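You operate a simulated robot arm through the tools that you are given. There is no shell and no other tool. Be economical: measure what you need, move in short steps, check, and stop when the job is done.

You run a simulated two-armed robot. Do the job below in one go: nothing can be reset, and whatever is moved stays where it is left.

## Task
Clear the sink, plug it and fill it to about the 5 L line.
Fine: its blue jug and sponge onto the drainer; plug it before it fills; tap off after; the rest stays. Set down upright: blue jug.
Where things are to end (x, y in the base frame): blue jug within 6 cm of [52, -23]; blue sponge within 6 cm of [66, -23].

Only the result counts: the job must be done as asked and must still hold three seconds after the hand-in. Knocking over, shifting, dropping, spilling or breaking anything else fails it.

## Robot
Two 7-joint arms with fingered hands on one trunk that stands fixed in place. Base frame: the origin is at the foot of the trunk, x ahead of it, y to its left, z up; the work surface is at about z = 88. Readings come in cm, degrees, newtons and seconds.
The left shoulder is at [3, 12, 111.3], the right one opposite. With the tool pointing down near the work surface each hand reaches from about 26 to 70 cm from the base axis, measured 20 degrees to its own side. Payload 4 kg a hand.
The TCP of each hand is the grasp point between the finger pads, 1.9 cm short of the fingertips. In the tool frame z runs along the fingers and y along their closing line. Largest opening 12 cm; the body of the gripper starts 5.3 cm behind the TCP. The gripper is a hand of 3 fingers: y runs from the thumb to the fingers, the wrist lies at [0, 0, -21.9] in the tool frame, and closing takes about 1.5 s.
Orientation is that of the tool frame in the base frame, as a unit quaternion [x, y, z, w]. With the fingers straight down and closing along the base's y, the tool's x points along the base's -x, its y along +y and its z along -z.

## Interface
- The arms move only by the tool send_rows. It takes "left_commands", "right_commands" or both (then of equal length, played together; a hand with none holds still); each is a list of rows, each an object (a shift or turn left out is 0, a gripper value left out holds the last) with "xyz": the shift along the base's x, y, z in units of 50 mm (1.0 is 50 mm), a list of three; "angular": the turn, a rotation vector about the base's x, y, z in units of 6 degrees (1.0 is 6 degrees), a list of three. In form: [{"xyz": [dx, dy, dz], "angular": [wx, wy, wz]}, ...]. A call has 1 to 20 rows; each row shifts and turns the commanded pose from where the row before left it. "left_grip" and "right_grip" are, for a hand that has rows, the opening, from 0 (shut) to 1 (fully open), set as the call begins (left out, the last holds). A call with a number of a shift or a turn outside -1 to 1 is refused whole. Rows are played at 5 a second. More than 5 cm and 8.6 degrees between two rows, or a gripper value outside its range, and nothing of the call is played. Where a pose cannot be reached the arm comes as near as it can. A force on the tool above 60 N (or 10 N above the force at the start of the call, whichever is more), or a blocked arm, ends the call early, and 0.2 s more pass. Each finger travels about 7.2 cm/s and halts on what it meets, pressing with about 23 N; the grip force reading is that of the motor and also rises with nothing between the fingers. The clock runs only during rows and for 0.2 s after the last one: add rows that do not move to give the fingers time. The reply holds the time, the measured pose of the TCP, the force on the tool along the base axes, the opening and the grip force, in the units named above and with some noise, with the torque about the TCP (base axes, N m) and any sound that the robot's microphone picked up.
- Cameras (640 x 400 px; columns grow to the right, rows downward): "scene" is now at [6.07, -0.43, 166.64]; the picture's right is [-0.05, -1.00, 0.00], its down [-0.72, 0.03, -0.69] and it looks along [0.69, -0.03, -0.72] (base axes); focal length 331 px, centre (320, 200). "left" rides on the left gripper at [-6.6, -0.4, -7.9] in its tool frame; the picture's right is [0.05, -1.00, 0.00], its down [0.76, 0.04, -0.64] and it looks along [0.64, 0.03, 0.77] (tool axes); focal length 251 px, centre (320, 200). "right" rides on the right gripper at [6.6, -0.4, -7.9] in its tool frame; the picture's right is [0.05, 1.00, 0.00], its down [-0.76, 0.04, -0.64] and it looks along [-0.64, 0.03, 0.77] (tool axes); focal length 251 px, centre (320, 200). There is no depth. A picture from a camera that has moved, and an enlarged one, comes with that camera's place and axes in the base frame and with its lens.
- snapshot(camera): a new picture of that camera. It takes no simulated time.
- lift_body(by): slides the trunk up (or, below 0, down) by that many cm; the arms and the scene camera ride with it, the base frame stays. It gives what a move gives, with no picture.
- set_fingers(finger1, finger2, thumb_bend, hand): sets how far each is bent, from 0 (flat) to 100 (curled in); at 30 the hand is open as for a grip, at 70 the pads meet at the TCP. One left out holds its place. A second passes; each finger stops where it meets its share of the squeeze, and holds until it gets a number again. A gripper value or a shape takes the hand back. It gives what a move gives, with no picture; readings hold the bend of each and the force on the fingers (four entries, about 0 where the hand has none), thumb and palm.
- set_grasp(shape, hand): the hand has 3 fingers and takes this shape, open, in about a second: jaw (thumb against the fingers, like two jaws); tri (thumb and two fingers); tip (a fingertip pinch); poke (one finger out to press); point (the index stretched); flat (the hand flat); cup (the hand cupped); fist (a fist). The gripper value then closes the fingers along that shape, each until it touches; the sizes above hold for jaw. It gives what a move gives, with no picture.
- head_to(pan, tilt): turns the head with the scene camera to pan (to the left, within 120 degrees either way) and tilt (down, from -29 to 69), counted from straight ahead of the robot. It gives what a move gives.
- close_up(camera, box): a new picture of the part [left, top, right, bottom] of that camera's present view, enlarged. It takes no simulated time.
- job_done(): hands the job in; it is judged then, once.

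Work in short steps. Places have to be worked out from the pictures, the camera data and where the tool is seen: move nearer, look again, correct. Check each grasp and each placing, and mend what went wrong. You have 120 turns and 78 pictures in all, those below and enlarged ones among them. Open the grippers and draw the arms clear of the work before you hand the job in, unless the task says otherwise; then end with one line.

The tools are called as a command line: name --argument value ..., lists and objects as JSON in quotes. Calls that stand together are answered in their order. send_rows: Moves the arms, as the interface text tells. Its arguments: {"type":"object","properties":{"left_commands":{"type":"array"},"left_grip":{"type":"number"},"right_commands":{"type":"array"},"right_grip":{"type":"number"}},"required":[]} The other tools are called the same way: lift_body (by) slides the trunk up or down; set_grasp (shape, hand) gives the hand a shape; set_fingers (finger1, finger2, thumb_bend, hand) moves the fingers one by one; head_to (pan, tilt) turns the head that bears the scene camera; snapshot (camera) takes a picture; close_up (camera, box) takes an enlarged picture of a part of a camera's view; job_done () hands the job in.

At the start:

```text
time: 0.0
left_tool_pos: [50.57, 14.8, 135.51]
left_ee_rot: [0.0, 1.0, 0.0, 0.001]
left_force: [0.0, 0.6, -0.5]
left_wrist_torque: [-0.03, -0.03, 0.01]
left_gripper_width: 11.97
left_gripper_force: 0.1
left_shape: jaw
left_bend: [30.0, 30.0, 30.0]
left_finger forces: [0.0, 0.0, 0.0, 0.0, 0.0, 0.0]
right_tool_pos: [44.52, -23.95, 137.25]
right_ee_rot: [0.0, 1.0, 0.001, 0.0]
right_force: [-0.6, 0.2, -0.1]
right_wrist_torque: [-0.03, -0.03, -0.01]
right_gripper_width: 12.0
right_gripper_force: 0.2
right_shape: jaw
right_bend: [30.0, 30.0, 30.0]
right_finger forces: [0.0, 0.1, 0.1, 0.1, 0.0, 0.1]
trunk travel left (down, up): [-32.5, 21.5]
head pan, tilt: [-2.8, 46.2]
```

scene: 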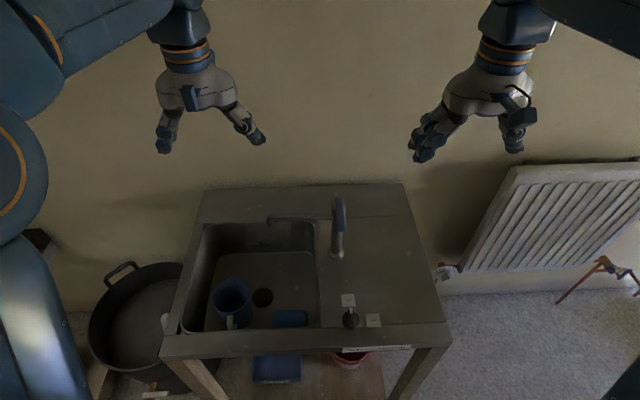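
right: 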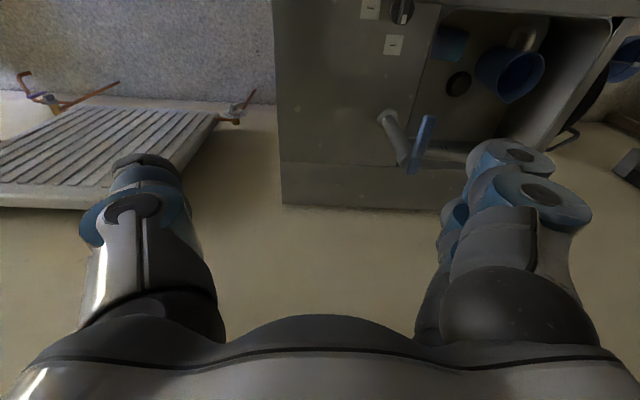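
left: 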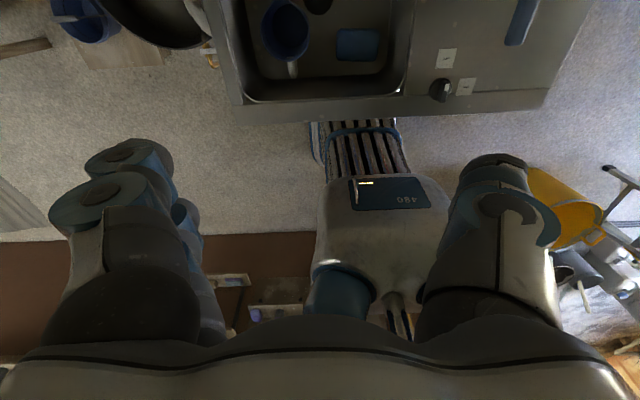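

The scene shows a sink left of centre with a jug and a sponge, a tap to the right, and a knob at the front. I take enlarged views to find the plug, the level marks and the knob labels.

close_up --camera "scene" --box '[160, 180, 340, 340]'

close_up --camera "scene" --box '[300, 180, 460, 390]'

head_to --pan 0 --tilt 62

snapshot --camera "scene"

```text
2.50 times, centred on (250, 260) of scene
camera zoom: at [6.07, -0.43, 166.64], right [-0.05, -1.0, 0.0], down [-0.72, 0.03, -0.69], along [0.69, -0.03, -0.72], focal length 828 px, centre (495, 50)
```

zoom: 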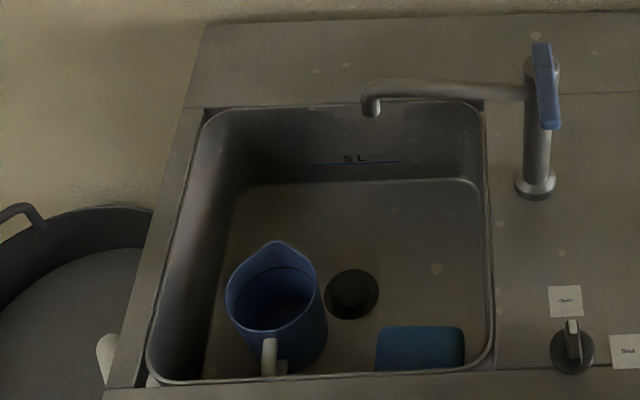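

```text
1.90 times, centred on (380, 285) of scene
camera zoom: at [6.07, -0.43, 166.64], right [-0.05, -1.0, 0.0], down [-0.72, 0.03, -0.69], along [0.69, -0.03, -0.72], focal length 631 px, centre (206, 38)
```

zoom: 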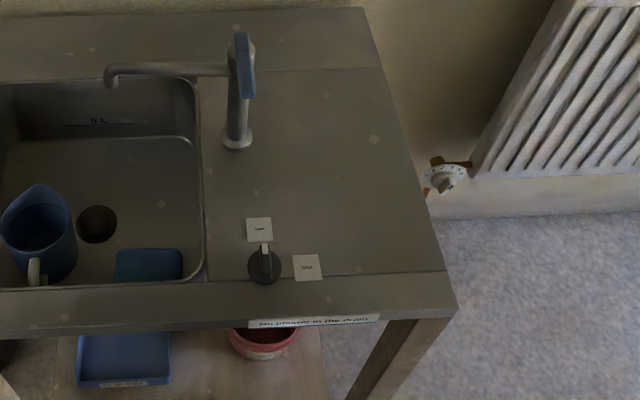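

```text
time: 0.8
left_tool_pos: [50.65, 14.89, 135.57]
left_ee_rot: [-0.001, 1.0, 0.0, 0.0]
left_force: [-0.7, 0.6, -0.7]
left_wrist_torque: [0.02, 0.03, -0.01]
left_gripper_width: 11.97
left_gripper_force: 0.1
left_shape: jaw
left_bend: [30.0, 30.0, 30.0]
left_finger forces: [0.0, 0.0, 0.0, 0.1, 0.0, 0.0]
right_tool_pos: [44.43, -23.85, 137.24]
right_ee_rot: [0.0, 1.0, 0.0, 0.0]
right_force: [-0.3, -0.9, 0.4]
right_wrist_torque: [-0.03, -0.03, -0.04]
right_gripper_width: 11.97
right_gripper_force: 0.0
right_shape: jaw
right_bend: [30.0, 30.0, 30.0]
right_finger forces: [0.1, 0.1, 0.0, 0.0, 0.0, 0.0]
trunk travel left (down, up): [-32.5, 21.5]
head pan, tilt: [0.0, 62.0]
```

```text
72 pictures are left
camera scene: at [4.48, -0.04, 164.64], right [0.0, -1.0, 0.0], down [-0.88, 0.0, -0.47], along [0.47, 0.0, -0.88], focal length 331 px, centre (320, 200)
```

scene: 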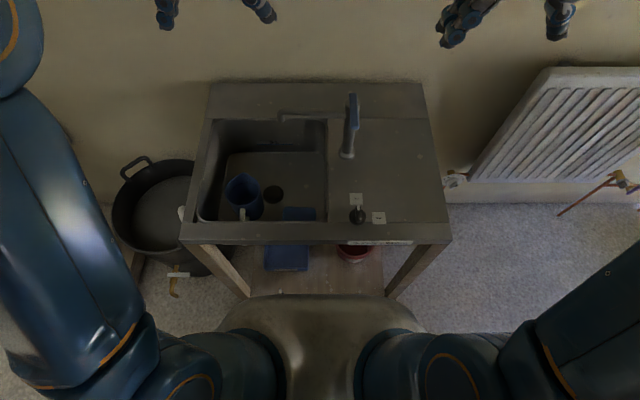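

I see a knob with two labels that I can't read yet. I zoom tightly on the knob, the tap, the drain and whatever stands nearby.

close_up --camera "scene" --box '[340, 185, 400, 230]'

close_up --camera "scene" --box '[170, 70, 330, 250]'

close_up --camera "scene" --box '[270, 80, 370, 165]'

close_up --camera "scene" --box '[240, 220, 430, 300]'

```text
8.89 times, centred on (370, 208) of scene
camera zoom: at [4.48, -0.04, 164.64], right [0.0, -1.0, 0.0], down [-0.88, 0.0, -0.47], along [0.47, 0.0, -0.88], focal length 2943 px, centre (-124, 133)
```

zoom: 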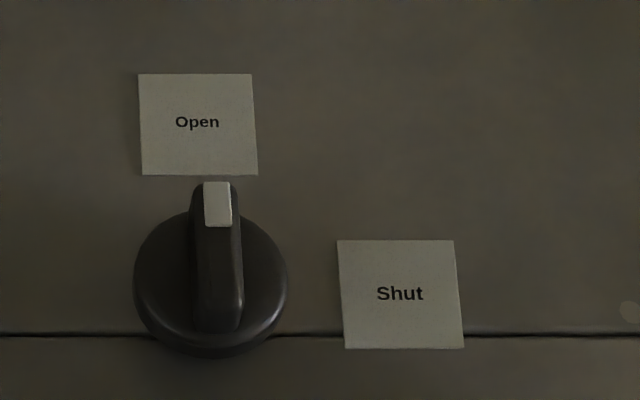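

```text
2.22 times, centred on (250, 160) of scene
camera zoom: at [4.48, -0.04, 164.64], right [0.0, -1.0, 0.0], down [-0.88, 0.0, -0.47], along [0.47, 0.0, -0.88], focal length 736 px, centre (476, 289)
```

zoom: 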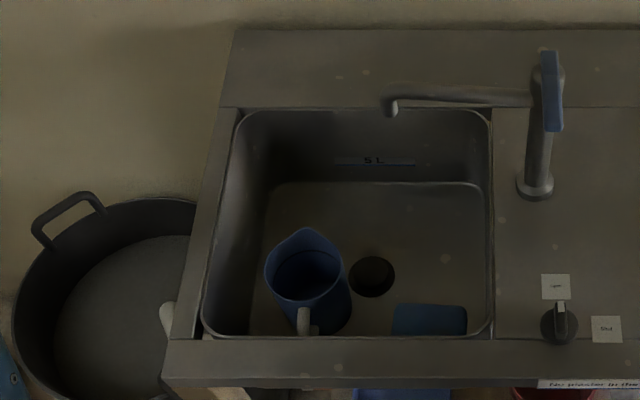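

```text
4.71 times, centred on (320, 122) of scene
camera zoom: at [4.48, -0.04, 164.64], right [0.0, -1.0, 0.0], down [-0.88, 0.0, -0.47], along [0.47, 0.0, -0.88], focal length 1558 px, centre (320, 565)
```

zoom: 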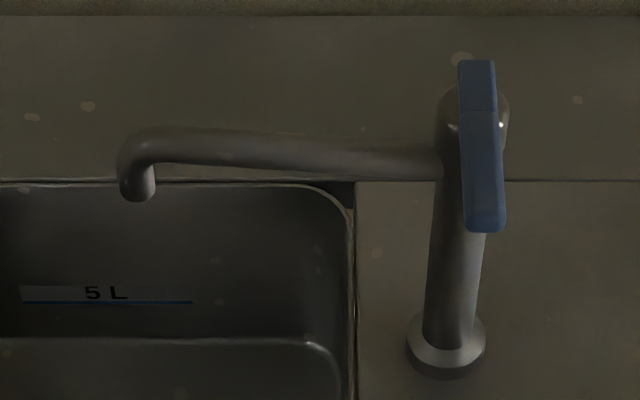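

```text
3.37 times, centred on (335, 260) of scene
camera zoom: at [4.48, -0.04, 164.64], right [0.0, -1.0, 0.0], down [-0.88, 0.0, -0.47], along [0.47, 0.0, -0.88], focal length 1115 px, centre (270, -2)
```

zoom: 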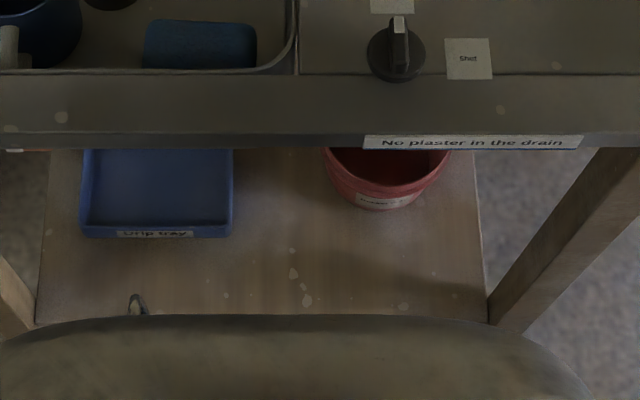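

The readings give: tap post at about (60, -7.7); its blue lever is horizontal from (51.4, -7.7, 109) back to (61, -7.5, 110); spout end near (62, 10, 100); waste knob near (40, -9), now on "Open". The jug is around (51, 21) and the sponge around (47, 6) on a floor near z = 74. I move the left arm out to the side and bring the right one above the sponge to look.

send_rows --left_commands '[{"xyz": [-0.4, 0.9, 0]}, {"xyz": [-0.4, 0.9, 0]}, {"xyz": [-0.4, 0.9, 0]}, {"xyz": [-0.4, 0.9, 0]}, {"xyz": [-0.4, 0.9, 0]}, {"xyz": [0, 0, 0]}, {"xyz": [0, 0, 0]}]' --right_commands '[{"xyz": [-0.5, 0.5, 0]}, {"xyz": [-0.4, 0.8, 0]}, {"xyz": [0, 0.8, 0]}, {"xyz": [0, 0.8, -0.3]}, {"xyz": [0, 0.8, -0.4]}, {"xyz": [0, 0.8, -0.4]}, {"xyz": [0, 0.5, -0.4]}]'

snapshot --camera "right"

snapshot --camera "scene"

```text
time: 2.4
left_tool_pos: [40.49, 37.81, 135.61]
left_ee_rot: [0.0, 1.0, 0.0, 0.0]
left_force: [-0.6, -0.4, -0.1]
left_wrist_torque: [0.02, 0.03, 0.0]
left_gripper_width: 12.01
left_gripper_force: 0.0
left_shape: jaw
left_bend: [30.0, 30.0, 30.0]
left_finger forces: [0.0, 0.1, 0.1, 0.1, 0.1, 0.1]
right_tool_pos: [39.99, 1.21, 129.74]
right_ee_rot: [0.0, 1.0, 0.0, 0.0]
right_force: [-0.3, -0.1, -0.2]
right_wrist_torque: [-0.04, 0.01, 0.01]
right_gripper_width: 12.01
right_gripper_force: 0.1
right_shape: jaw
right_bend: [30.0, 30.0, 30.0]
right_finger forces: [0.0, 0.0, 0.0, 0.0, 0.0, 0.0]
trunk travel left (down, up): [-32.5, 21.5]
head pan, tilt: [0.0, 62.0]
```

```text
67 pictures are left
camera right: at [33.3, 0.82, 137.54], right [-0.05, 1.0, 0.0], down [0.76, 0.04, 0.64], along [0.64, 0.03, -0.77], focal length 251 px, centre (320, 200)
```

right: 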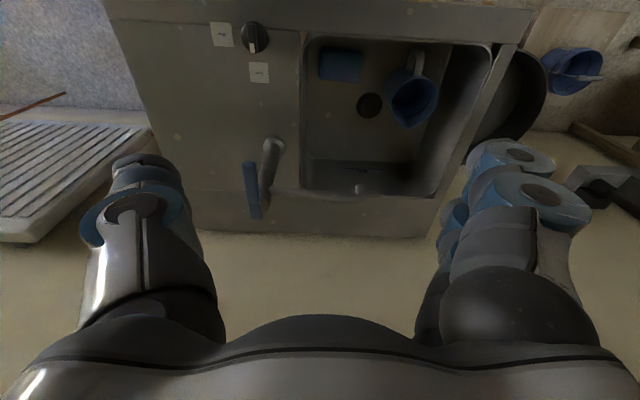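

```text
66 pictures are left
camera scene: at [4.48, 0.07, 164.64], right [0.0, -1.0, 0.0], down [-0.88, 0.0, -0.47], along [0.47, 0.0, -0.88], focal length 331 px, centre (320, 200)
```

scene: 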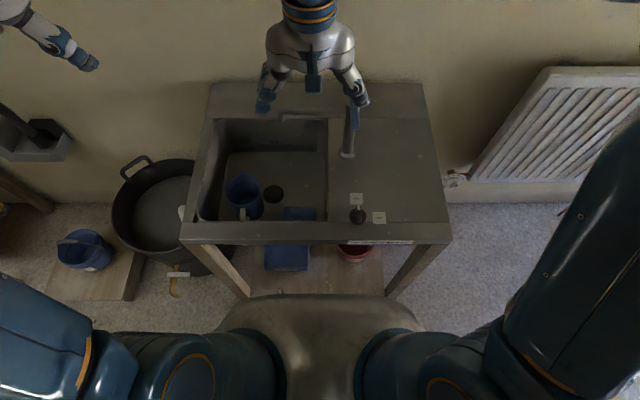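

The right camera now sees the jug and sponge with the spout in view. I zoom in on the sink to triangulate them.

close_up --camera "right" --box '[290, 20, 490, 210]'

close_up --camera "right" --box '[200, 10, 360, 110]'

```text
2.11 times, centred on (390, 115) of right
camera zoom: at [33.3, 0.82, 137.54], right [-0.05, 1.0, 0.0], down [0.76, 0.04, 0.64], along [0.64, 0.03, -0.77], focal length 529 px, centre (173, 379)
```

zoom: 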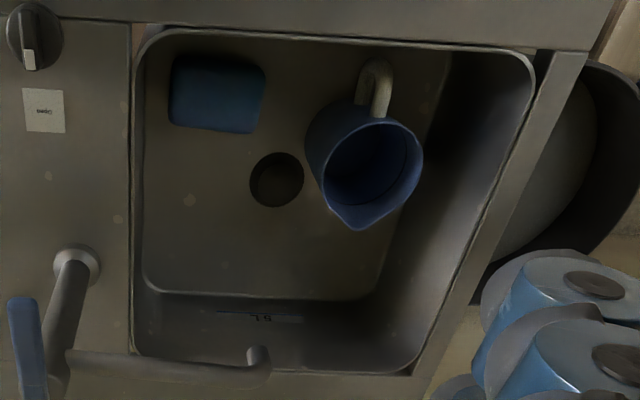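

```text
4.00 times, centred on (280, 60) of right
camera zoom: at [33.3, 0.82, 137.54], right [-0.05, 1.0, 0.0], down [0.76, 0.04, 0.64], along [0.64, 0.03, -0.77], focal length 1006 px, centre (480, 760)
```

zoom: 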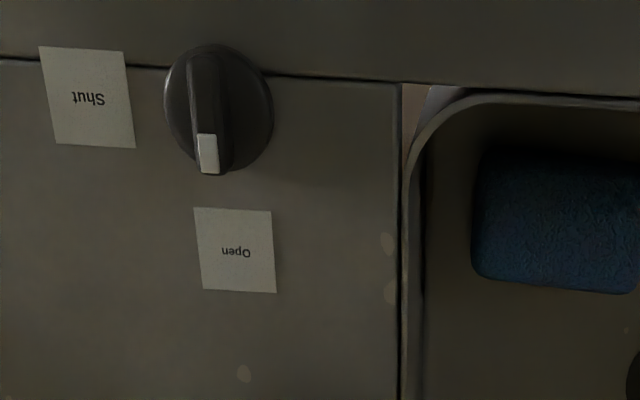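

Triangulation: jug rim centre is about (50.2, 21.7, 83), diameter about 9.7 cm, handle toward -x; the sponge covers about x 43–50.6, y 1.3–11.4, top near z = 72. I move over the jug with room above its rim and look again.

send_rows --right_commands '[{"xyz": [0.34, 0.68, -0.9]}, {"xyz": [0.34, 0.68, -0.9]}, {"xyz": [0.34, 0.68, -0.9]}, {"xyz": [0.34, 0.68, -0.9]}, {"xyz": [0.34, 0.68, -0.9]}, {"xyz": [0.34, 0.69, -0.9]}, {}, {}]'

snapshot --camera "right"

close_up --camera "scene" --box '[180, 90, 340, 250]'

```text
refused: row 1 steps farther than a row can; nothing moved
```

```text
63 pictures are left
camera right: at [33.3, 0.82, 137.54], right [-0.05, 1.0, 0.0], down [0.76, 0.04, 0.64], along [0.64, 0.03, -0.77], focal length 251 px, centre (320, 200)
```

right: 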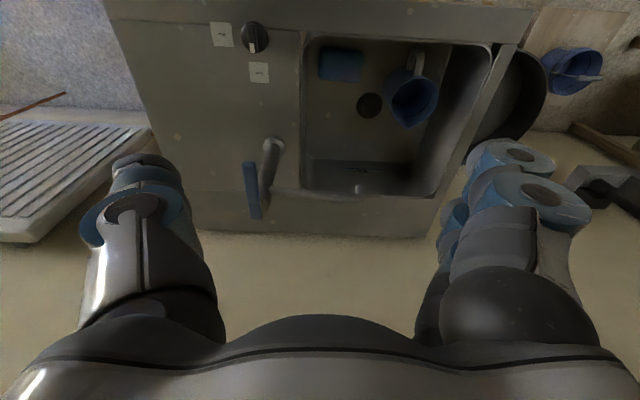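

```text
2.50 times, centred on (260, 170) of scene
camera zoom: at [4.48, 0.07, 164.64], right [0.0, -1.0, 0.0], down [-0.88, 0.0, -0.47], along [0.47, 0.0, -0.88], focal length 828 px, centre (470, 275)
```

zoom: 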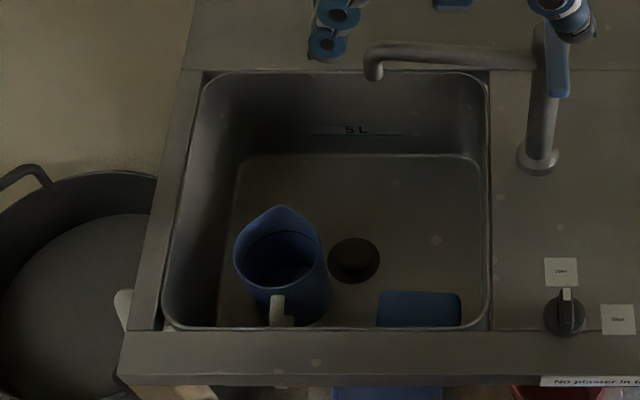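

The step norm was over 5 cm and nothing moved. I replay the move in smaller rows.

send_rows --right_commands '[{"xyz": [0.25, 0.51, -0.7]}, {"xyz": [0.25, 0.51, -0.7]}, {"xyz": [0.25, 0.51, -0.7]}, {"xyz": [0.25, 0.51, -0.7]}, {"xyz": [0.25, 0.51, -0.7]}, {"xyz": [0.25, 0.51, -0.7]}, {"xyz": [0.25, 0.51, -0.7]}, {"xyz": [0.25, 0.51, -0.7]}, {}, {}]'

snapshot --camera "right"

snapshot --camera "scene"

```text
time: 4.6
left_tool_pos: [40.64, 37.83, 135.72]
left_ee_rot: [0.0, 1.0, 0.0, -0.001]
left_force: [0.0, 0.2, 0.2]
left_wrist_torque: [0.02, 0.0, 0.01]
left_gripper_width: 11.99
left_gripper_force: 0.1
left_shape: jaw
left_bend: [30.0, 30.0, 30.0]
left_finger forces: [0.0, 0.0, 0.0, 0.0, 0.0, 0.0]
right_tool_pos: [49.85, 21.84, 101.69]
right_ee_rot: [0.0, 1.0, 0.0, -0.001]
right_force: [-0.1, -0.5, -0.7]
right_wrist_torque: [-0.04, 0.01, 0.0]
right_gripper_width: 11.99
right_gripper_force: 0.1
right_shape: jaw
right_bend: [30.0, 30.0, 30.0]
right_finger forces: [0.0, 0.1, 0.0, 0.1, 0.0, 0.0]
trunk travel left (down, up): [-32.5, 21.5]
head pan, tilt: [0.0, 62.0]
```

```text
61 pictures are left
camera right: at [43.28, 21.35, 109.57], right [-0.05, 1.0, 0.0], down [0.76, 0.04, 0.64], along [0.64, 0.03, -0.77], focal length 251 px, centre (320, 200)
```

right: 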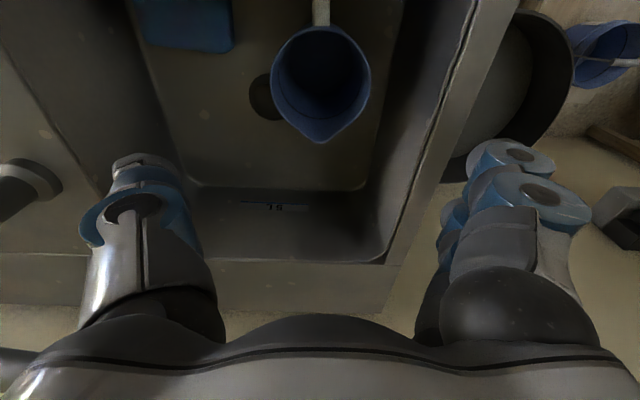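

```text
60 pictures are left
camera scene: at [4.5, 0.03, 164.64], right [0.0, -1.0, 0.0], down [-0.88, 0.0, -0.47], along [0.47, 0.0, -0.88], focal length 331 px, centre (320, 200)
```

scene: 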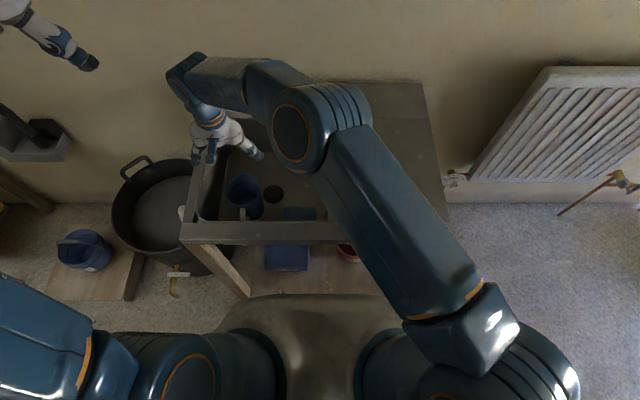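

The right forearm now passes over the tap, so lowering it could bring the elbow near the lever. I raise the trunk so the arms come more from above, and check.

lift_body --by 20

snapshot --camera "scene"

```text
time: 6.8
left_tool_pos: [40.54, 37.67, 155.53]
left_ee_rot: [0.0, 1.0, 0.0, 0.0]
left_force: [0.1, -0.1, 0.1]
left_wrist_torque: [0.01, -0.02, 0.0]
left_gripper_width: 12.0
left_gripper_force: 0.1
left_shape: jaw
left_bend: [30.0, 30.0, 30.0]
left_finger forces: [0.0, 0.0, 0.0, 0.0, 0.0, 0.0]
right_tool_pos: [49.88, 21.66, 121.7]
right_ee_rot: [-0.001, 1.0, 0.001, 0.001]
right_force: [0.5, -0.7, 0.9]
right_wrist_torque: [-0.01, -0.01, -0.02]
right_gripper_width: 12.02
right_gripper_force: 0.1
right_shape: jaw
right_bend: [30.0, 30.0, 30.0]
right_finger forces: [0.0, 0.0, 0.0, 0.0, 0.0, 0.0]
trunk travel left (down, up): [-52.5, 1.5]
head pan, tilt: [0.0, 62.0]
```

```text
59 pictures are left
camera scene: at [4.49, -0.02, 184.63], right [0.0, -1.0, 0.0], down [-0.88, 0.0, -0.47], along [0.47, 0.0, -0.88], focal length 331 px, centre (320, 200)
```

scene: 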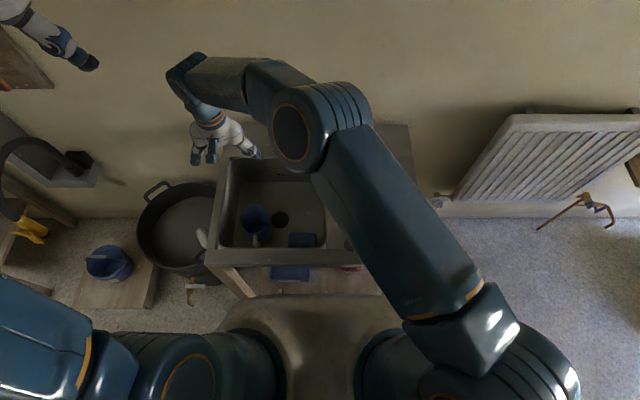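

By my estimate the elbow sits near (31, 2, 153), well away from the tap (x > 51). Full lift leaves the pick near the reach limit, so I drop the trunk by 10 (TCP to about 112) and then go down partly toward the jug.

lift_body --by -10

send_rows --right_commands '[{"xyz": [0, 0, -0.8]}, {"xyz": [0, 0, -0.8]}, {"xyz": [0, 0, -0.8]}, {"xyz": [0, 0, -0.8]}, {"xyz": [0, 0, -0.6]}, {}, {}]'

snapshot --camera "right"

snapshot --camera "scene"

```text
time: 8.1
left_tool_pos: [40.51, 37.74, 145.54]
left_ee_rot: [0.0, 1.0, -0.001, 0.0]
left_force: [-0.1, 1.3, 0.3]
left_wrist_torque: [-0.04, 0.0, 0.01]
left_gripper_width: 11.97
left_gripper_force: 0.1
left_shape: jaw
left_bend: [30.0, 30.0, 30.0]
left_finger forces: [0.1, 0.0, 0.0, 0.1, 0.0, 0.1]
right_tool_pos: [49.91, 21.73, 111.86]
right_ee_rot: [0.0, 1.0, 0.0, -0.001]
right_force: [-0.3, 0.2, -0.3]
right_wrist_torque: [0.06, 0.01, 0.02]
right_gripper_width: 11.96
right_gripper_force: 0.1
right_shape: jaw
right_bend: [30.0, 30.0, 30.0]
right_finger forces: [0.1, 0.0, 0.1, 0.1, 0.0, 0.1]
trunk travel left (down, up): [-42.5, 11.5]
head pan, tilt: [0.0, 62.0]
```

```text
time: 9.7
left_tool_pos: [40.57, 37.72, 145.51]
left_ee_rot: [0.0, 1.0, 0.0, 0.0]
left_force: [-0.8, -0.1, 0.7]
left_wrist_torque: [0.02, 0.03, 0.02]
left_gripper_width: 11.97
left_gripper_force: 0.0
left_shape: jaw
left_bend: [30.0, 30.0, 30.0]
left_finger forces: [0.0, 0.0, 0.0, 0.0, 0.1, 0.1]
right_tool_pos: [49.83, 21.54, 93.73]
right_ee_rot: [0.0, 1.0, 0.0, 0.0]
right_force: [0.6, 0.6, 0.3]
right_wrist_torque: [-0.03, -0.01, 0.02]
right_gripper_width: 11.97
right_gripper_force: 0.1
right_shape: jaw
right_bend: [30.0, 30.0, 30.0]
right_finger forces: [0.1, 0.0, 0.0, 0.0, 0.0, 0.1]
right hand out of reach, approached as far as the arm can: row 5
trunk travel left (down, up): [-42.5, 11.5]
head pan, tilt: [0.0, 62.0]
```

```text
58 pictures are left
camera right: at [43.3, 21.11, 101.6], right [-0.05, 1.0, 0.0], down [0.76, 0.04, 0.64], along [0.64, 0.03, -0.77], focal length 251 px, centre (320, 200)
```

right: 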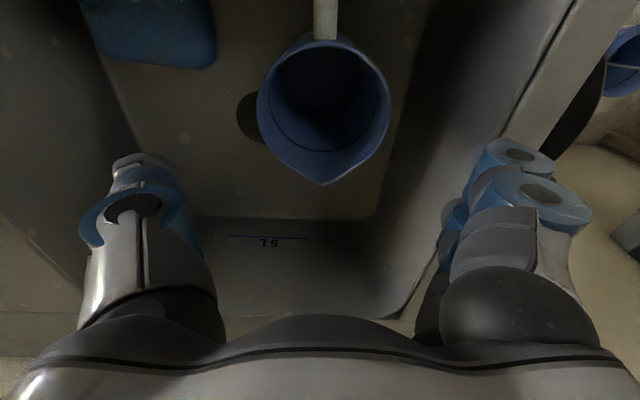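

```text
57 pictures are left
camera scene: at [4.48, -0.02, 174.64], right [0.0, -1.0, 0.0], down [-0.88, 0.0, -0.47], along [0.47, 0.0, -0.88], focal length 331 px, centre (320, 200)
```

scene: 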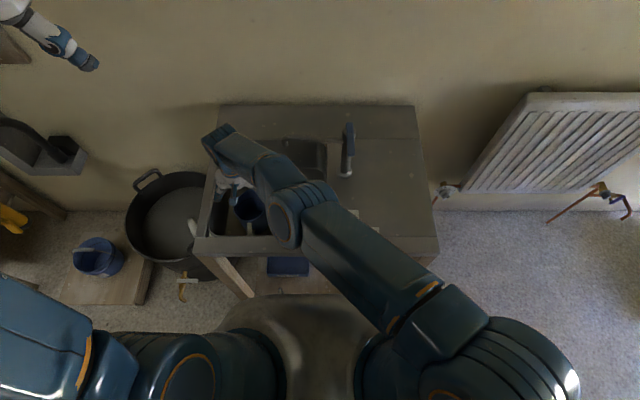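

The row limit was reach: the shoulder is too high. I go up 10 cm, lower the trunk by 18 (TCP to about 86, still above the rim at about 81.5), and check alignment.

send_rows --right_commands '[{"xyz": [0, 0, 0.8]}, {"xyz": [0, 0.0, 0.8]}, {"xyz": [0, 0, 0.4]}, {}]'

lift_body --by -18

snapshot --camera "right"

snapshot --camera "scene"

```text
time: 10.7
left_tool_pos: [40.4, 37.72, 145.53]
left_ee_rot: [0.0, 1.0, 0.0, 0.001]
left_force: [-0.3, -0.5, -0.2]
left_wrist_torque: [-0.01, 0.0, 0.01]
left_gripper_width: 12.03
left_gripper_force: 0.1
left_shape: jaw
left_bend: [30.0, 30.0, 30.0]
left_finger forces: [0.0, 0.0, 0.0, 0.0, 0.1, 0.0]
right_tool_pos: [49.82, 21.67, 103.78]
right_ee_rot: [0.0, 1.0, 0.0, 0.0]
right_force: [0.6, 0.6, -0.8]
right_wrist_torque: [0.03, -0.02, 0.02]
right_gripper_width: 11.98
right_gripper_force: 0.0
right_shape: jaw
right_bend: [30.0, 30.0, 30.0]
right_finger forces: [0.0, 0.0, 0.0, 0.0, 0.0, 0.0]
trunk travel left (down, up): [-42.5, 11.5]
head pan, tilt: [0.0, 62.0]
```

```text
time: 12.7
left_tool_pos: [40.57, 37.73, 127.58]
left_ee_rot: [-0.001, 1.0, 0.0, 0.001]
left_force: [-0.3, -0.1, 0.5]
left_wrist_torque: [0.02, 0.02, 0.03]
left_gripper_width: 11.99
left_gripper_force: 0.1
left_shape: jaw
left_bend: [30.0, 30.0, 30.0]
left_finger forces: [0.1, 0.0, 0.1, 0.0, 0.0, 0.0]
right_tool_pos: [49.74, 21.75, 85.94]
right_ee_rot: [0.0, 1.0, 0.0, 0.0]
right_force: [-0.3, 0.4, 0.1]
right_wrist_torque: [-0.01, -0.04, -0.01]
right_gripper_width: 11.99
right_gripper_force: 0.1
right_shape: jaw
right_bend: [30.0, 30.0, 30.0]
right_finger forces: [0.0, 0.0, 0.1, 0.1, 0.0, 0.0]
trunk travel left (down, up): [-24.5, 29.5]
head pan, tilt: [0.0, 62.0]
```

```text
56 pictures are left
camera right: at [43.18, 21.24, 93.66], right [-0.05, 1.0, 0.0], down [0.76, 0.04, 0.64], along [0.64, 0.03, -0.77], focal length 251 px, centre (320, 200)
```

right: 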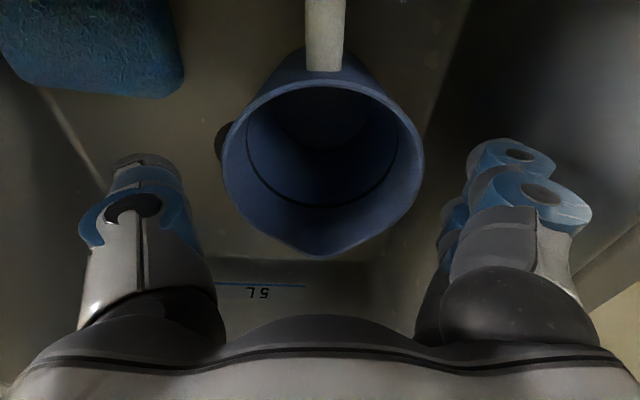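

```text
55 pictures are left
camera scene: at [4.46, -0.04, 156.65], right [0.0, -1.0, 0.0], down [-0.88, 0.0, -0.47], along [0.47, 0.0, -0.88], focal length 331 px, centre (320, 200)
```

scene: 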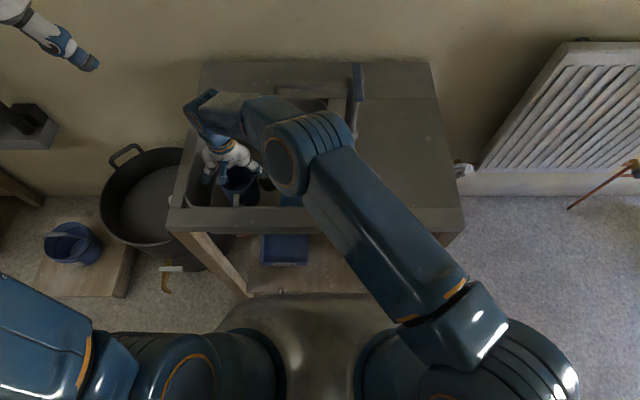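

The jug rim is about 9.4 cm across, near z = 84, centred between the fingers (y ≈ 21.7, x ≈ 49.2). I descend about 5.5 cm along its sides.

send_rows --right_commands '[{"xyz": [-0.06, -0.01, -0.2]}, {"xyz": [-0.04, 0, -0.2]}, {"xyz": [0, 0, -0.2]}, {"xyz": [0, 0, -0.2]}, {"xyz": [0, 0, -0.2]}, {"xyz": [0, 0, -0.1]}, {}]'

snapshot --camera "right"

```text
time: 14.3
left_tool_pos: [40.22, 37.56, 127.75]
left_ee_rot: [0.001, 1.0, 0.001, 0.002]
left_force: [-0.3, 0.1, -0.6]
left_wrist_torque: [-0.02, 0.0, 0.04]
left_gripper_width: 11.99
left_gripper_force: 0.1
left_shape: jaw
left_bend: [30.0, 30.0, 30.0]
left_finger forces: [0.1, 0.0, 0.0, 0.0, 0.0, 0.1]
right_tool_pos: [49.43, 21.66, 80.66]
right_ee_rot: [0.0, 1.0, 0.003, 0.003]
right_force: [-1.9, -1.4, 36.3]
right_wrist_torque: [0.33, -0.43, 0.12]
right_gripper_width: 11.96
right_gripper_force: 0.1
right_shape: jaw
right_bend: [30.0, 24.0, 26.0]
right_finger forces: [0.0, 17.9, 0.0, 0.1, 15.1, 0.0]
trunk travel left (down, up): [-24.5, 29.5]
head pan, tilt: [0.0, 62.0]
```

```text
54 pictures are left
camera right: at [42.72, 21.21, 88.52], right [-0.05, 1.0, 0.0], down [0.76, 0.04, 0.65], along [0.65, 0.04, -0.76], focal length 251 px, centre (320, 200)
```

right: 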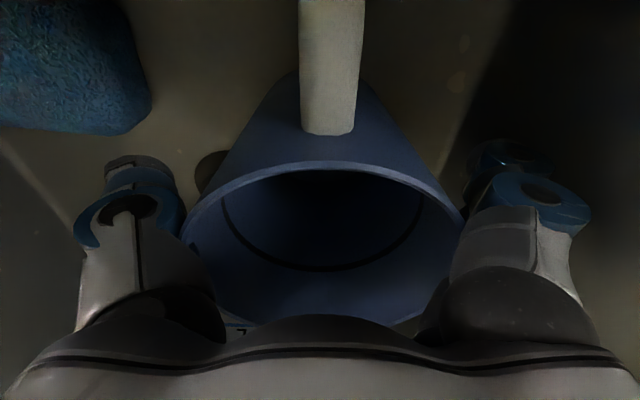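

A 36 N upward push: the inner finger knuckles meet the rim. I back up about 1 cm, so the pads still reach about 2.5 cm below the rim, and close.

send_rows --right_commands '[{"xyz": [0, 0, 0.2]}, {}, {}]'

send_rows --right_commands '[{}, {}, {}, {}, {}, {}, {}, {}]' --right_grip 0.3

snapshot --camera "right"

```text
time: 15.1
left_tool_pos: [40.59, 37.7, 127.49]
left_ee_rot: [0.0, 1.0, 0.0, 0.0]
left_force: [-0.2, 0.4, -1.2]
left_wrist_torque: [-0.02, -0.01, 0.01]
left_gripper_width: 11.98
left_gripper_force: 0.2
left_shape: jaw
left_bend: [30.0, 30.0, 30.0]
left_finger forces: [0.0, 0.0, 0.1, 0.0, 0.1, 0.0]
right_tool_pos: [49.33, 21.59, 81.15]
right_ee_rot: [0.001, 1.0, -0.001, -0.002]
right_force: [-0.2, 0.8, 0.2]
right_wrist_torque: [0.06, 0.0, 0.03]
right_gripper_width: 11.94
right_gripper_force: 0.0
right_shape: jaw
right_bend: [30.0, 27.0, 27.0]
right_finger forces: [0.0, 4.6, 0.0, 0.0, 4.5, 0.0]
trunk travel left (down, up): [-24.5, 29.5]
head pan, tilt: [0.0, 62.0]
```

```text
time: 16.9
left_tool_pos: [40.57, 37.74, 127.61]
left_ee_rot: [0.0, 1.0, 0.0, -0.001]
left_force: [0.7, -0.3, -0.5]
left_wrist_torque: [-0.01, -0.02, -0.01]
left_gripper_width: 11.98
left_gripper_force: 0.1
left_shape: jaw
left_bend: [30.0, 30.0, 30.0]
left_finger forces: [0.1, 0.0, 0.0, 0.0, 0.0, 0.1]
right_tool_pos: [49.36, 21.55, 81.37]
right_ee_rot: [0.0, 1.0, 0.0, 0.0]
right_force: [-0.1, 0.6, -0.4]
right_wrist_torque: [0.03, 0.04, 0.01]
right_gripper_width: 8.3
right_gripper_force: 23.4
right_shape: jaw
right_bend: [33.0, 30.0, 18.0]
right_finger forces: [14.2, 8.2, 0.1, 0.0, 26.8, 0.1]
trunk travel left (down, up): [-24.5, 29.5]
head pan, tilt: [0.0, 62.0]
```

```text
53 pictures are left
camera right: at [42.76, 21.18, 89.06], right [-0.05, 1.0, 0.0], down [0.76, 0.04, 0.64], along [0.64, 0.03, -0.77], focal length 251 px, centre (320, 200)
```

right: 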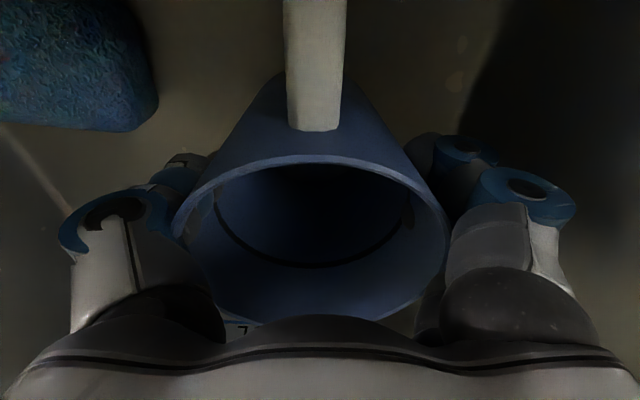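

The grip holds at 8.3 cm with 23 N. I lift 4 cm and check that the jug comes along upright.

send_rows --right_commands '[{"xyz": [0, 0, 0.2]}, {"xyz": [0, 0, 0.3]}, {"xyz": [0, 0, 0.3]}, {}, {}]'

snapshot --camera "right"

close_up --camera "scene" --box '[160, 90, 320, 230]'

```text
time: 18.1
left_tool_pos: [40.55, 37.74, 127.65]
left_ee_rot: [-0.001, 1.0, 0.001, -0.001]
left_force: [-0.1, -0.3, -0.7]
left_wrist_torque: [0.05, -0.02, 0.02]
left_gripper_width: 12.0
left_gripper_force: 0.1
left_shape: jaw
left_bend: [30.0, 30.0, 30.0]
left_finger forces: [0.0, 0.1, 0.1, 0.0, 0.1, 0.1]
right_tool_pos: [49.35, 21.62, 85.04]
right_ee_rot: [-0.001, 1.0, 0.0, 0.0]
right_force: [-0.6, 0.6, -1.2]
right_wrist_torque: [0.02, 0.02, 0.0]
right_gripper_width: 8.28
right_gripper_force: 23.0
right_shape: jaw
right_bend: [33.0, 30.0, 18.0]
right_finger forces: [14.2, 8.3, 0.1, 0.0, 26.8, 0.1]
trunk travel left (down, up): [-24.5, 29.5]
head pan, tilt: [0.0, 62.0]
```

```text
52 pictures are left
camera right: at [42.73, 21.16, 93.06], right [-0.05, 1.0, 0.0], down [0.76, 0.04, 0.64], along [0.64, 0.03, -0.77], focal length 251 px, centre (320, 200)
```

right: 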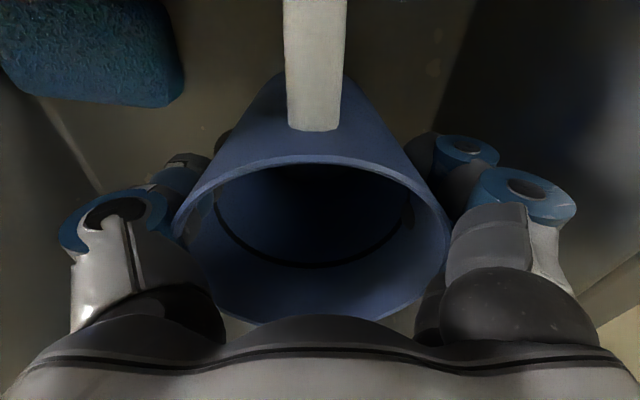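

```text
2.86 times, centred on (240, 160) of scene
camera zoom: at [4.48, -0.03, 156.64], right [0.0, -1.0, 0.0], down [-0.88, 0.0, -0.47], along [0.47, 0.0, -0.88], focal length 946 px, centre (549, 314)
```

zoom: 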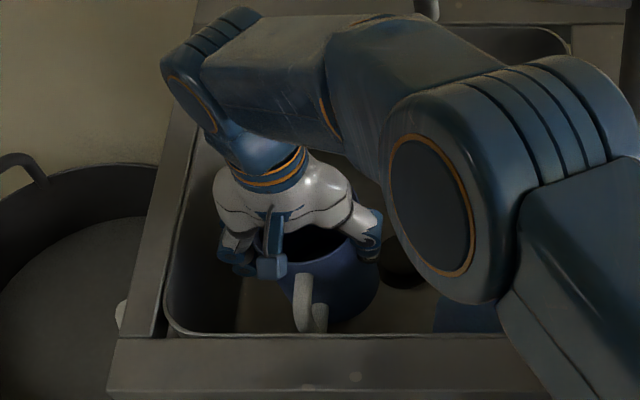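

The jug is held and hangs upright. I raise it above lever height (TCP to about 127) while drawing back to x ≈ 42.

send_rows --right_commands '[{"xyz": [0, 0, 0.8]}, {"xyz": [0, 0, 0.85]}, {"xyz": [0, 0, 0.85]}, {"xyz": [0, 0, 0.85]}, {"xyz": [0, 0, 0.85]}, {"xyz": [-0.3, 0, 0.85]}, {"xyz": [-0.3, 0, 0.85]}, {"xyz": [-0.3, 0, 0.85]}, {"xyz": [-0.3, 0, 0.85]}, {"xyz": [-0.3, 0, 0.8]}, {}, {}]'

snapshot --camera "scene"

```text
time: 20.7
left_tool_pos: [40.56, 37.84, 127.7]
left_ee_rot: [-0.001, 1.0, 0.0, 0.0]
left_force: [-0.3, 0.0, -0.4]
left_wrist_torque: [0.02, 0.02, -0.01]
left_gripper_width: 11.98
left_gripper_force: 0.1
left_shape: jaw
left_bend: [30.0, 30.0, 30.0]
left_finger forces: [0.1, 0.0, 0.0, 0.1, 0.0, 0.0]
right_tool_pos: [41.89, 21.53, 127.37]
right_ee_rot: [0.0, 1.0, 0.001, 0.001]
right_force: [-0.4, 0.4, -1.2]
right_wrist_torque: [0.0, 0.03, 0.02]
right_gripper_width: 8.23
right_gripper_force: 23.0
right_shape: jaw
right_bend: [33.0, 30.0, 18.0]
right_finger forces: [14.2, 8.1, 0.0, 0.0, 26.4, 0.0]
trunk travel left (down, up): [-24.5, 29.5]
head pan, tilt: [0.0, 62.0]
```

```text
50 pictures are left
camera scene: at [4.44, -0.02, 156.64], right [0.0, -1.0, 0.0], down [-0.88, 0.0, -0.47], along [0.47, 0.0, -0.88], focal length 331 px, centre (320, 200)
```

scene: 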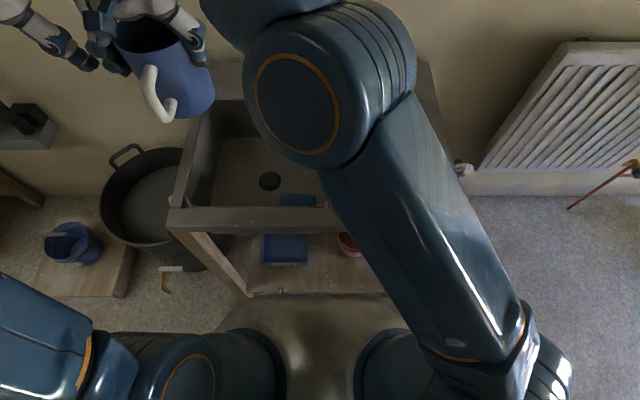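

The jug is high and clear. I carry it across to y ≈ -22, well above the tap lever.

send_rows --right_commands '[{"xyz": [0, -0.8, 0]}, {"xyz": [0, -0.95, 0]}, {"xyz": [0, -0.95, 0]}, {"xyz": [0, -0.95, 0]}, {"xyz": [0, -0.95, 0]}, {"xyz": [0, -0.95, 0]}, {"xyz": [0, -0.95, 0]}, {"xyz": [0, -0.95, 0]}, {"xyz": [0.4, -0.9, 0]}, {"xyz": [0.6, -0.4, 0]}, {"xyz": [0.6, 0, 0]}, {}, {}]'

snapshot --camera "scene"

snapshot --camera "right"

```text
time: 23.5
left_tool_pos: [40.58, 37.73, 127.52]
left_ee_rot: [0.0, 1.0, 0.0, 0.0]
left_force: [0.1, 0.3, -0.2]
left_wrist_torque: [0.0, 0.03, 0.0]
left_gripper_width: 11.99
left_gripper_force: 0.0
left_shape: jaw
left_bend: [30.0, 30.0, 30.0]
left_finger forces: [0.0, 0.0, 0.0, 0.0, 0.1, 0.1]
right_tool_pos: [50.02, -22.24, 127.4]
right_ee_rot: [-0.001, 1.0, 0.0, -0.002]
right_force: [-0.6, 0.0, -1.4]
right_wrist_torque: [-0.01, 0.04, 0.02]
right_gripper_width: 8.22
right_gripper_force: 22.6
right_shape: jaw
right_bend: [33.0, 30.0, 18.0]
right_finger forces: [14.2, 8.2, 0.1, 0.0, 25.6, 0.0]
trunk travel left (down, up): [-24.5, 29.5]
head pan, tilt: [0.0, 62.0]
```

```text
49 pictures are left
camera scene: at [4.54, -0.03, 156.64], right [0.0, -1.0, 0.0], down [-0.88, 0.0, -0.47], along [0.47, 0.0, -0.88], focal length 331 px, centre (320, 200)
```

scene: 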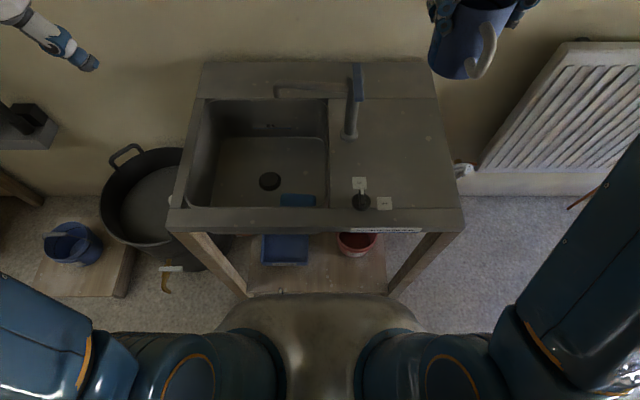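

```text
48 pictures are left
camera right: at [43.45, -22.6, 135.24], right [-0.05, 1.0, 0.0], down [0.76, 0.04, 0.64], along [0.64, 0.03, -0.77], focal length 251 px, centre (320, 200)
```

right: 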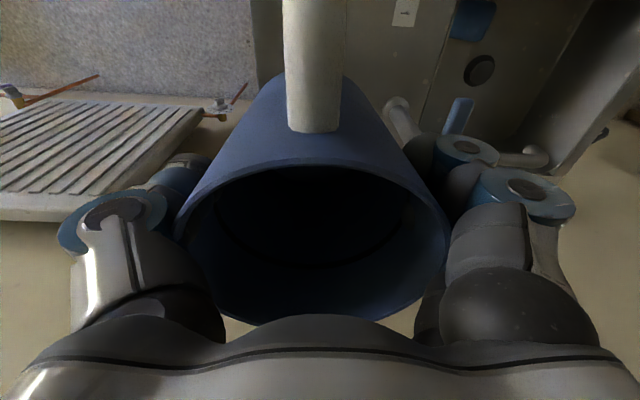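

The jug is at about (49.5, -22.3). I nudge it to (51, -23) and lower to near the deck; contact is expected at TCP ≈ 100.

send_rows --right_commands '[{"xyz": [0.25, -0.1, -0.6]}, {"xyz": [0, 0, -0.8]}, {"xyz": [0, 0, -0.8]}, {"xyz": [0, 0, -0.8]}, {"xyz": [0, 0, -0.8]}, {"xyz": [0, 0, -0.7]}, {}, {}]'

close_up --camera "scene" --box '[320, 50, 480, 250]'

```text
time: 25.3
left_tool_pos: [40.72, 37.68, 127.52]
left_ee_rot: [0.001, 1.0, 0.0, 0.0]
left_force: [-0.1, 0.3, 0.3]
left_wrist_torque: [0.01, 0.02, -0.01]
left_gripper_width: 11.97
left_gripper_force: 0.0
left_shape: jaw
left_bend: [30.0, 30.0, 30.0]
left_finger forces: [0.0, 0.0, 0.0, 0.0, 0.0, 0.1]
right_tool_pos: [51.25, -22.65, 104.76]
right_ee_rot: [0.0, 1.0, 0.0, -0.001]
right_force: [0.2, 0.3, -1.4]
right_wrist_torque: [0.02, 0.01, 0.0]
right_gripper_width: 8.21
right_gripper_force: 23.1
right_shape: jaw
right_bend: [33.0, 30.0, 18.0]
right_finger forces: [14.0, 8.1, 0.0, 0.0, 25.2, 0.0]
trunk travel left (down, up): [-24.5, 29.5]
head pan, tilt: [0.0, 62.0]
```

```text
2.00 times, centred on (400, 150) of scene
camera zoom: at [4.53, -0.06, 156.64], right [0.0, -1.0, 0.0], down [-0.88, 0.0, -0.47], along [0.47, 0.0, -0.88], focal length 662 px, centre (160, 300)
```

zoom: 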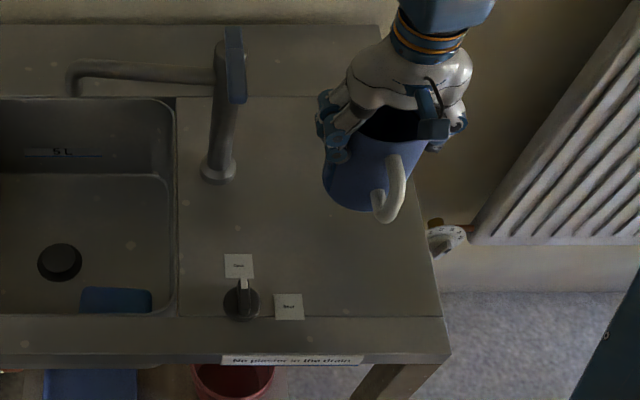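

The jug's base seems to be only about 6 cm below the TCP (so contact near TCP ≈ 95). I go down in short rows and watch the force.

send_rows --right_commands '[{"xyz": [0, 0, -0.2]}, {"xyz": [0, 0, -0.2]}, {"xyz": [0, 0, -0.2]}, {"xyz": [0, 0, -0.15]}, {"xyz": [0, 0, -0.15]}, {}]'

close_up --camera "scene" --box '[320, 50, 480, 250]'

```text
time: 26.7
left_tool_pos: [40.45, 37.73, 127.64]
left_ee_rot: [0.0, 1.0, 0.001, 0.001]
left_force: [0.0, -0.2, -1.1]
left_wrist_torque: [-0.01, -0.01, 0.01]
left_gripper_width: 12.02
left_gripper_force: 0.1
left_shape: jaw
left_bend: [30.0, 30.0, 30.0]
left_finger forces: [0.1, 0.0, 0.0, 0.1, 0.0, 0.0]
right_tool_pos: [51.11, -22.59, 100.24]
right_ee_rot: [0.0, 1.0, -0.001, 0.0]
right_force: [0.7, 0.4, -2.3]
right_wrist_torque: [-0.03, -0.03, -0.01]
right_gripper_width: 8.19
right_gripper_force: 23.0
right_shape: jaw
right_bend: [33.0, 30.0, 18.0]
right_finger forces: [14.2, 8.2, 0.0, 0.0, 25.2, 0.1]
trunk travel left (down, up): [-24.5, 29.5]
head pan, tilt: [0.0, 62.0]
```

```text
2.00 times, centred on (400, 150) of scene
camera zoom: at [4.48, -0.04, 156.64], right [0.0, -1.0, 0.0], down [-0.88, 0.0, -0.47], along [0.47, 0.0, -0.88], focal length 662 px, centre (160, 300)
```

zoom: 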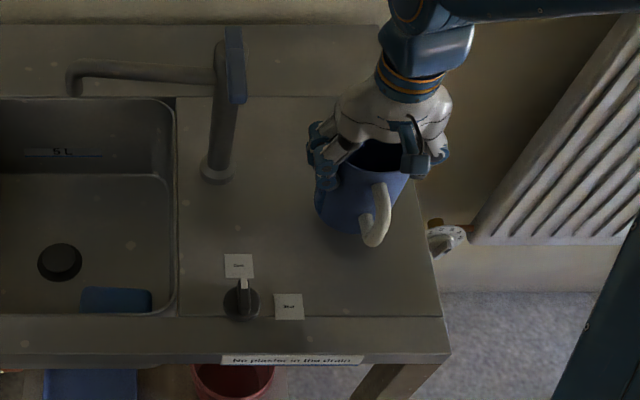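

The base appears to be at about z = 94–95. I lower the remaining distance in small rows until contact.

send_rows --right_commands '[{"xyz": [0, 0, -0.2]}, {"xyz": [0, 0, -0.2]}, {"xyz": [0, 0, -0.2]}, {"xyz": [0, 0, -0.15]}, {"xyz": [0, 0, -0.15]}, {}]'

```text
time: 27.8
left_tool_pos: [40.23, 37.63, 127.65]
left_ee_rot: [0.0, 1.0, 0.0, 0.001]
left_force: [-0.1, 0.4, -0.5]
left_wrist_torque: [0.01, 0.03, 0.03]
left_gripper_width: 11.99
left_gripper_force: 0.1
left_shape: jaw
left_bend: [30.0, 30.0, 30.0]
left_finger forces: [0.0, 0.0, 0.0, 0.1, 0.0, 0.0]
right_tool_pos: [51.48, -22.75, 97.29]
right_ee_rot: [0.001, 1.0, -0.001, 0.012]
right_force: [-10.1, -1.9, 33.6]
right_wrist_torque: [-0.06, 0.03, -0.02]
right_gripper_width: 7.74
right_gripper_force: 22.6
right_shape: jaw
right_bend: [33.0, 30.0, 13.0]
right_finger forces: [16.7, 10.4, 0.1, 0.0, 38.7, 0.1]
trunk travel left (down, up): [-24.5, 29.5]
head pan, tilt: [0.0, 62.0]
stopped in row 5 (right hand): the force on the tool passed its limit at 68 N (the readings are from after the stop); the commanded pose is now the measured one
```

Contact with the deck at TCP ≈ 97.3. I back up slightly to relieve the load, then look before opening.

send_rows --right_commands '[{"xyz": [0, 0, 0.06]}, {}, {}]'

close_up --camera "scene" --box '[360, 70, 480, 190]'

snapshot --camera "right"

```text
time: 28.6
left_tool_pos: [40.36, 37.79, 127.66]
left_ee_rot: [-0.001, 1.0, 0.0, 0.001]
left_force: [0.8, -0.5, -0.7]
left_wrist_torque: [-0.02, 0.0, 0.03]
left_gripper_width: 11.98
left_gripper_force: 0.1
left_shape: jaw
left_bend: [30.0, 30.0, 30.0]
left_finger forces: [0.0, 0.1, 0.0, 0.0, 0.0, 0.1]
right_tool_pos: [51.42, -22.77, 97.23]
right_ee_rot: [0.0, 1.0, -0.001, 0.01]
right_force: [-0.1, -1.8, 24.2]
right_wrist_torque: [0.1, 0.12, 0.17]
right_gripper_width: 7.76
right_gripper_force: 23.3
right_shape: jaw
right_bend: [33.0, 30.0, 13.0]
right_finger forces: [16.9, 9.0, 0.0, 0.1, 34.6, 0.0]
trunk travel left (down, up): [-24.5, 29.5]
head pan, tilt: [0.0, 62.0]
```

```text
3.33 times, centred on (420, 130) of scene
camera zoom: at [4.24, 0.03, 156.65], right [0.0, -1.0, 0.0], down [-0.88, 0.0, -0.47], along [0.47, 0.0, -0.88], focal length 1104 px, centre (-13, 433)
```

zoom: 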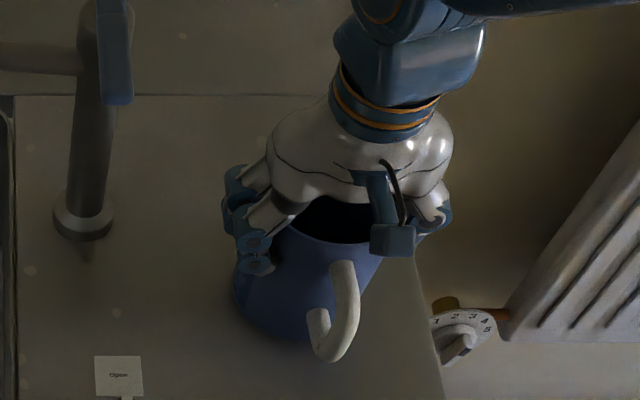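

```text
44 pictures are left
camera right: at [44.63, -23.1, 104.95], right [-0.05, 1.0, 0.0], down [0.75, 0.04, 0.66], along [0.66, 0.03, -0.75], focal length 251 px, centre (320, 200)
```

right: 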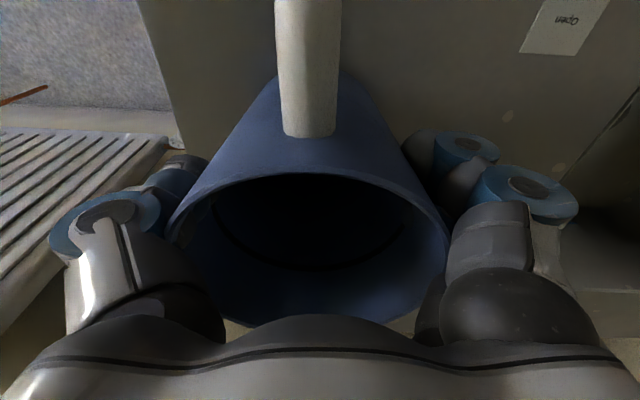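

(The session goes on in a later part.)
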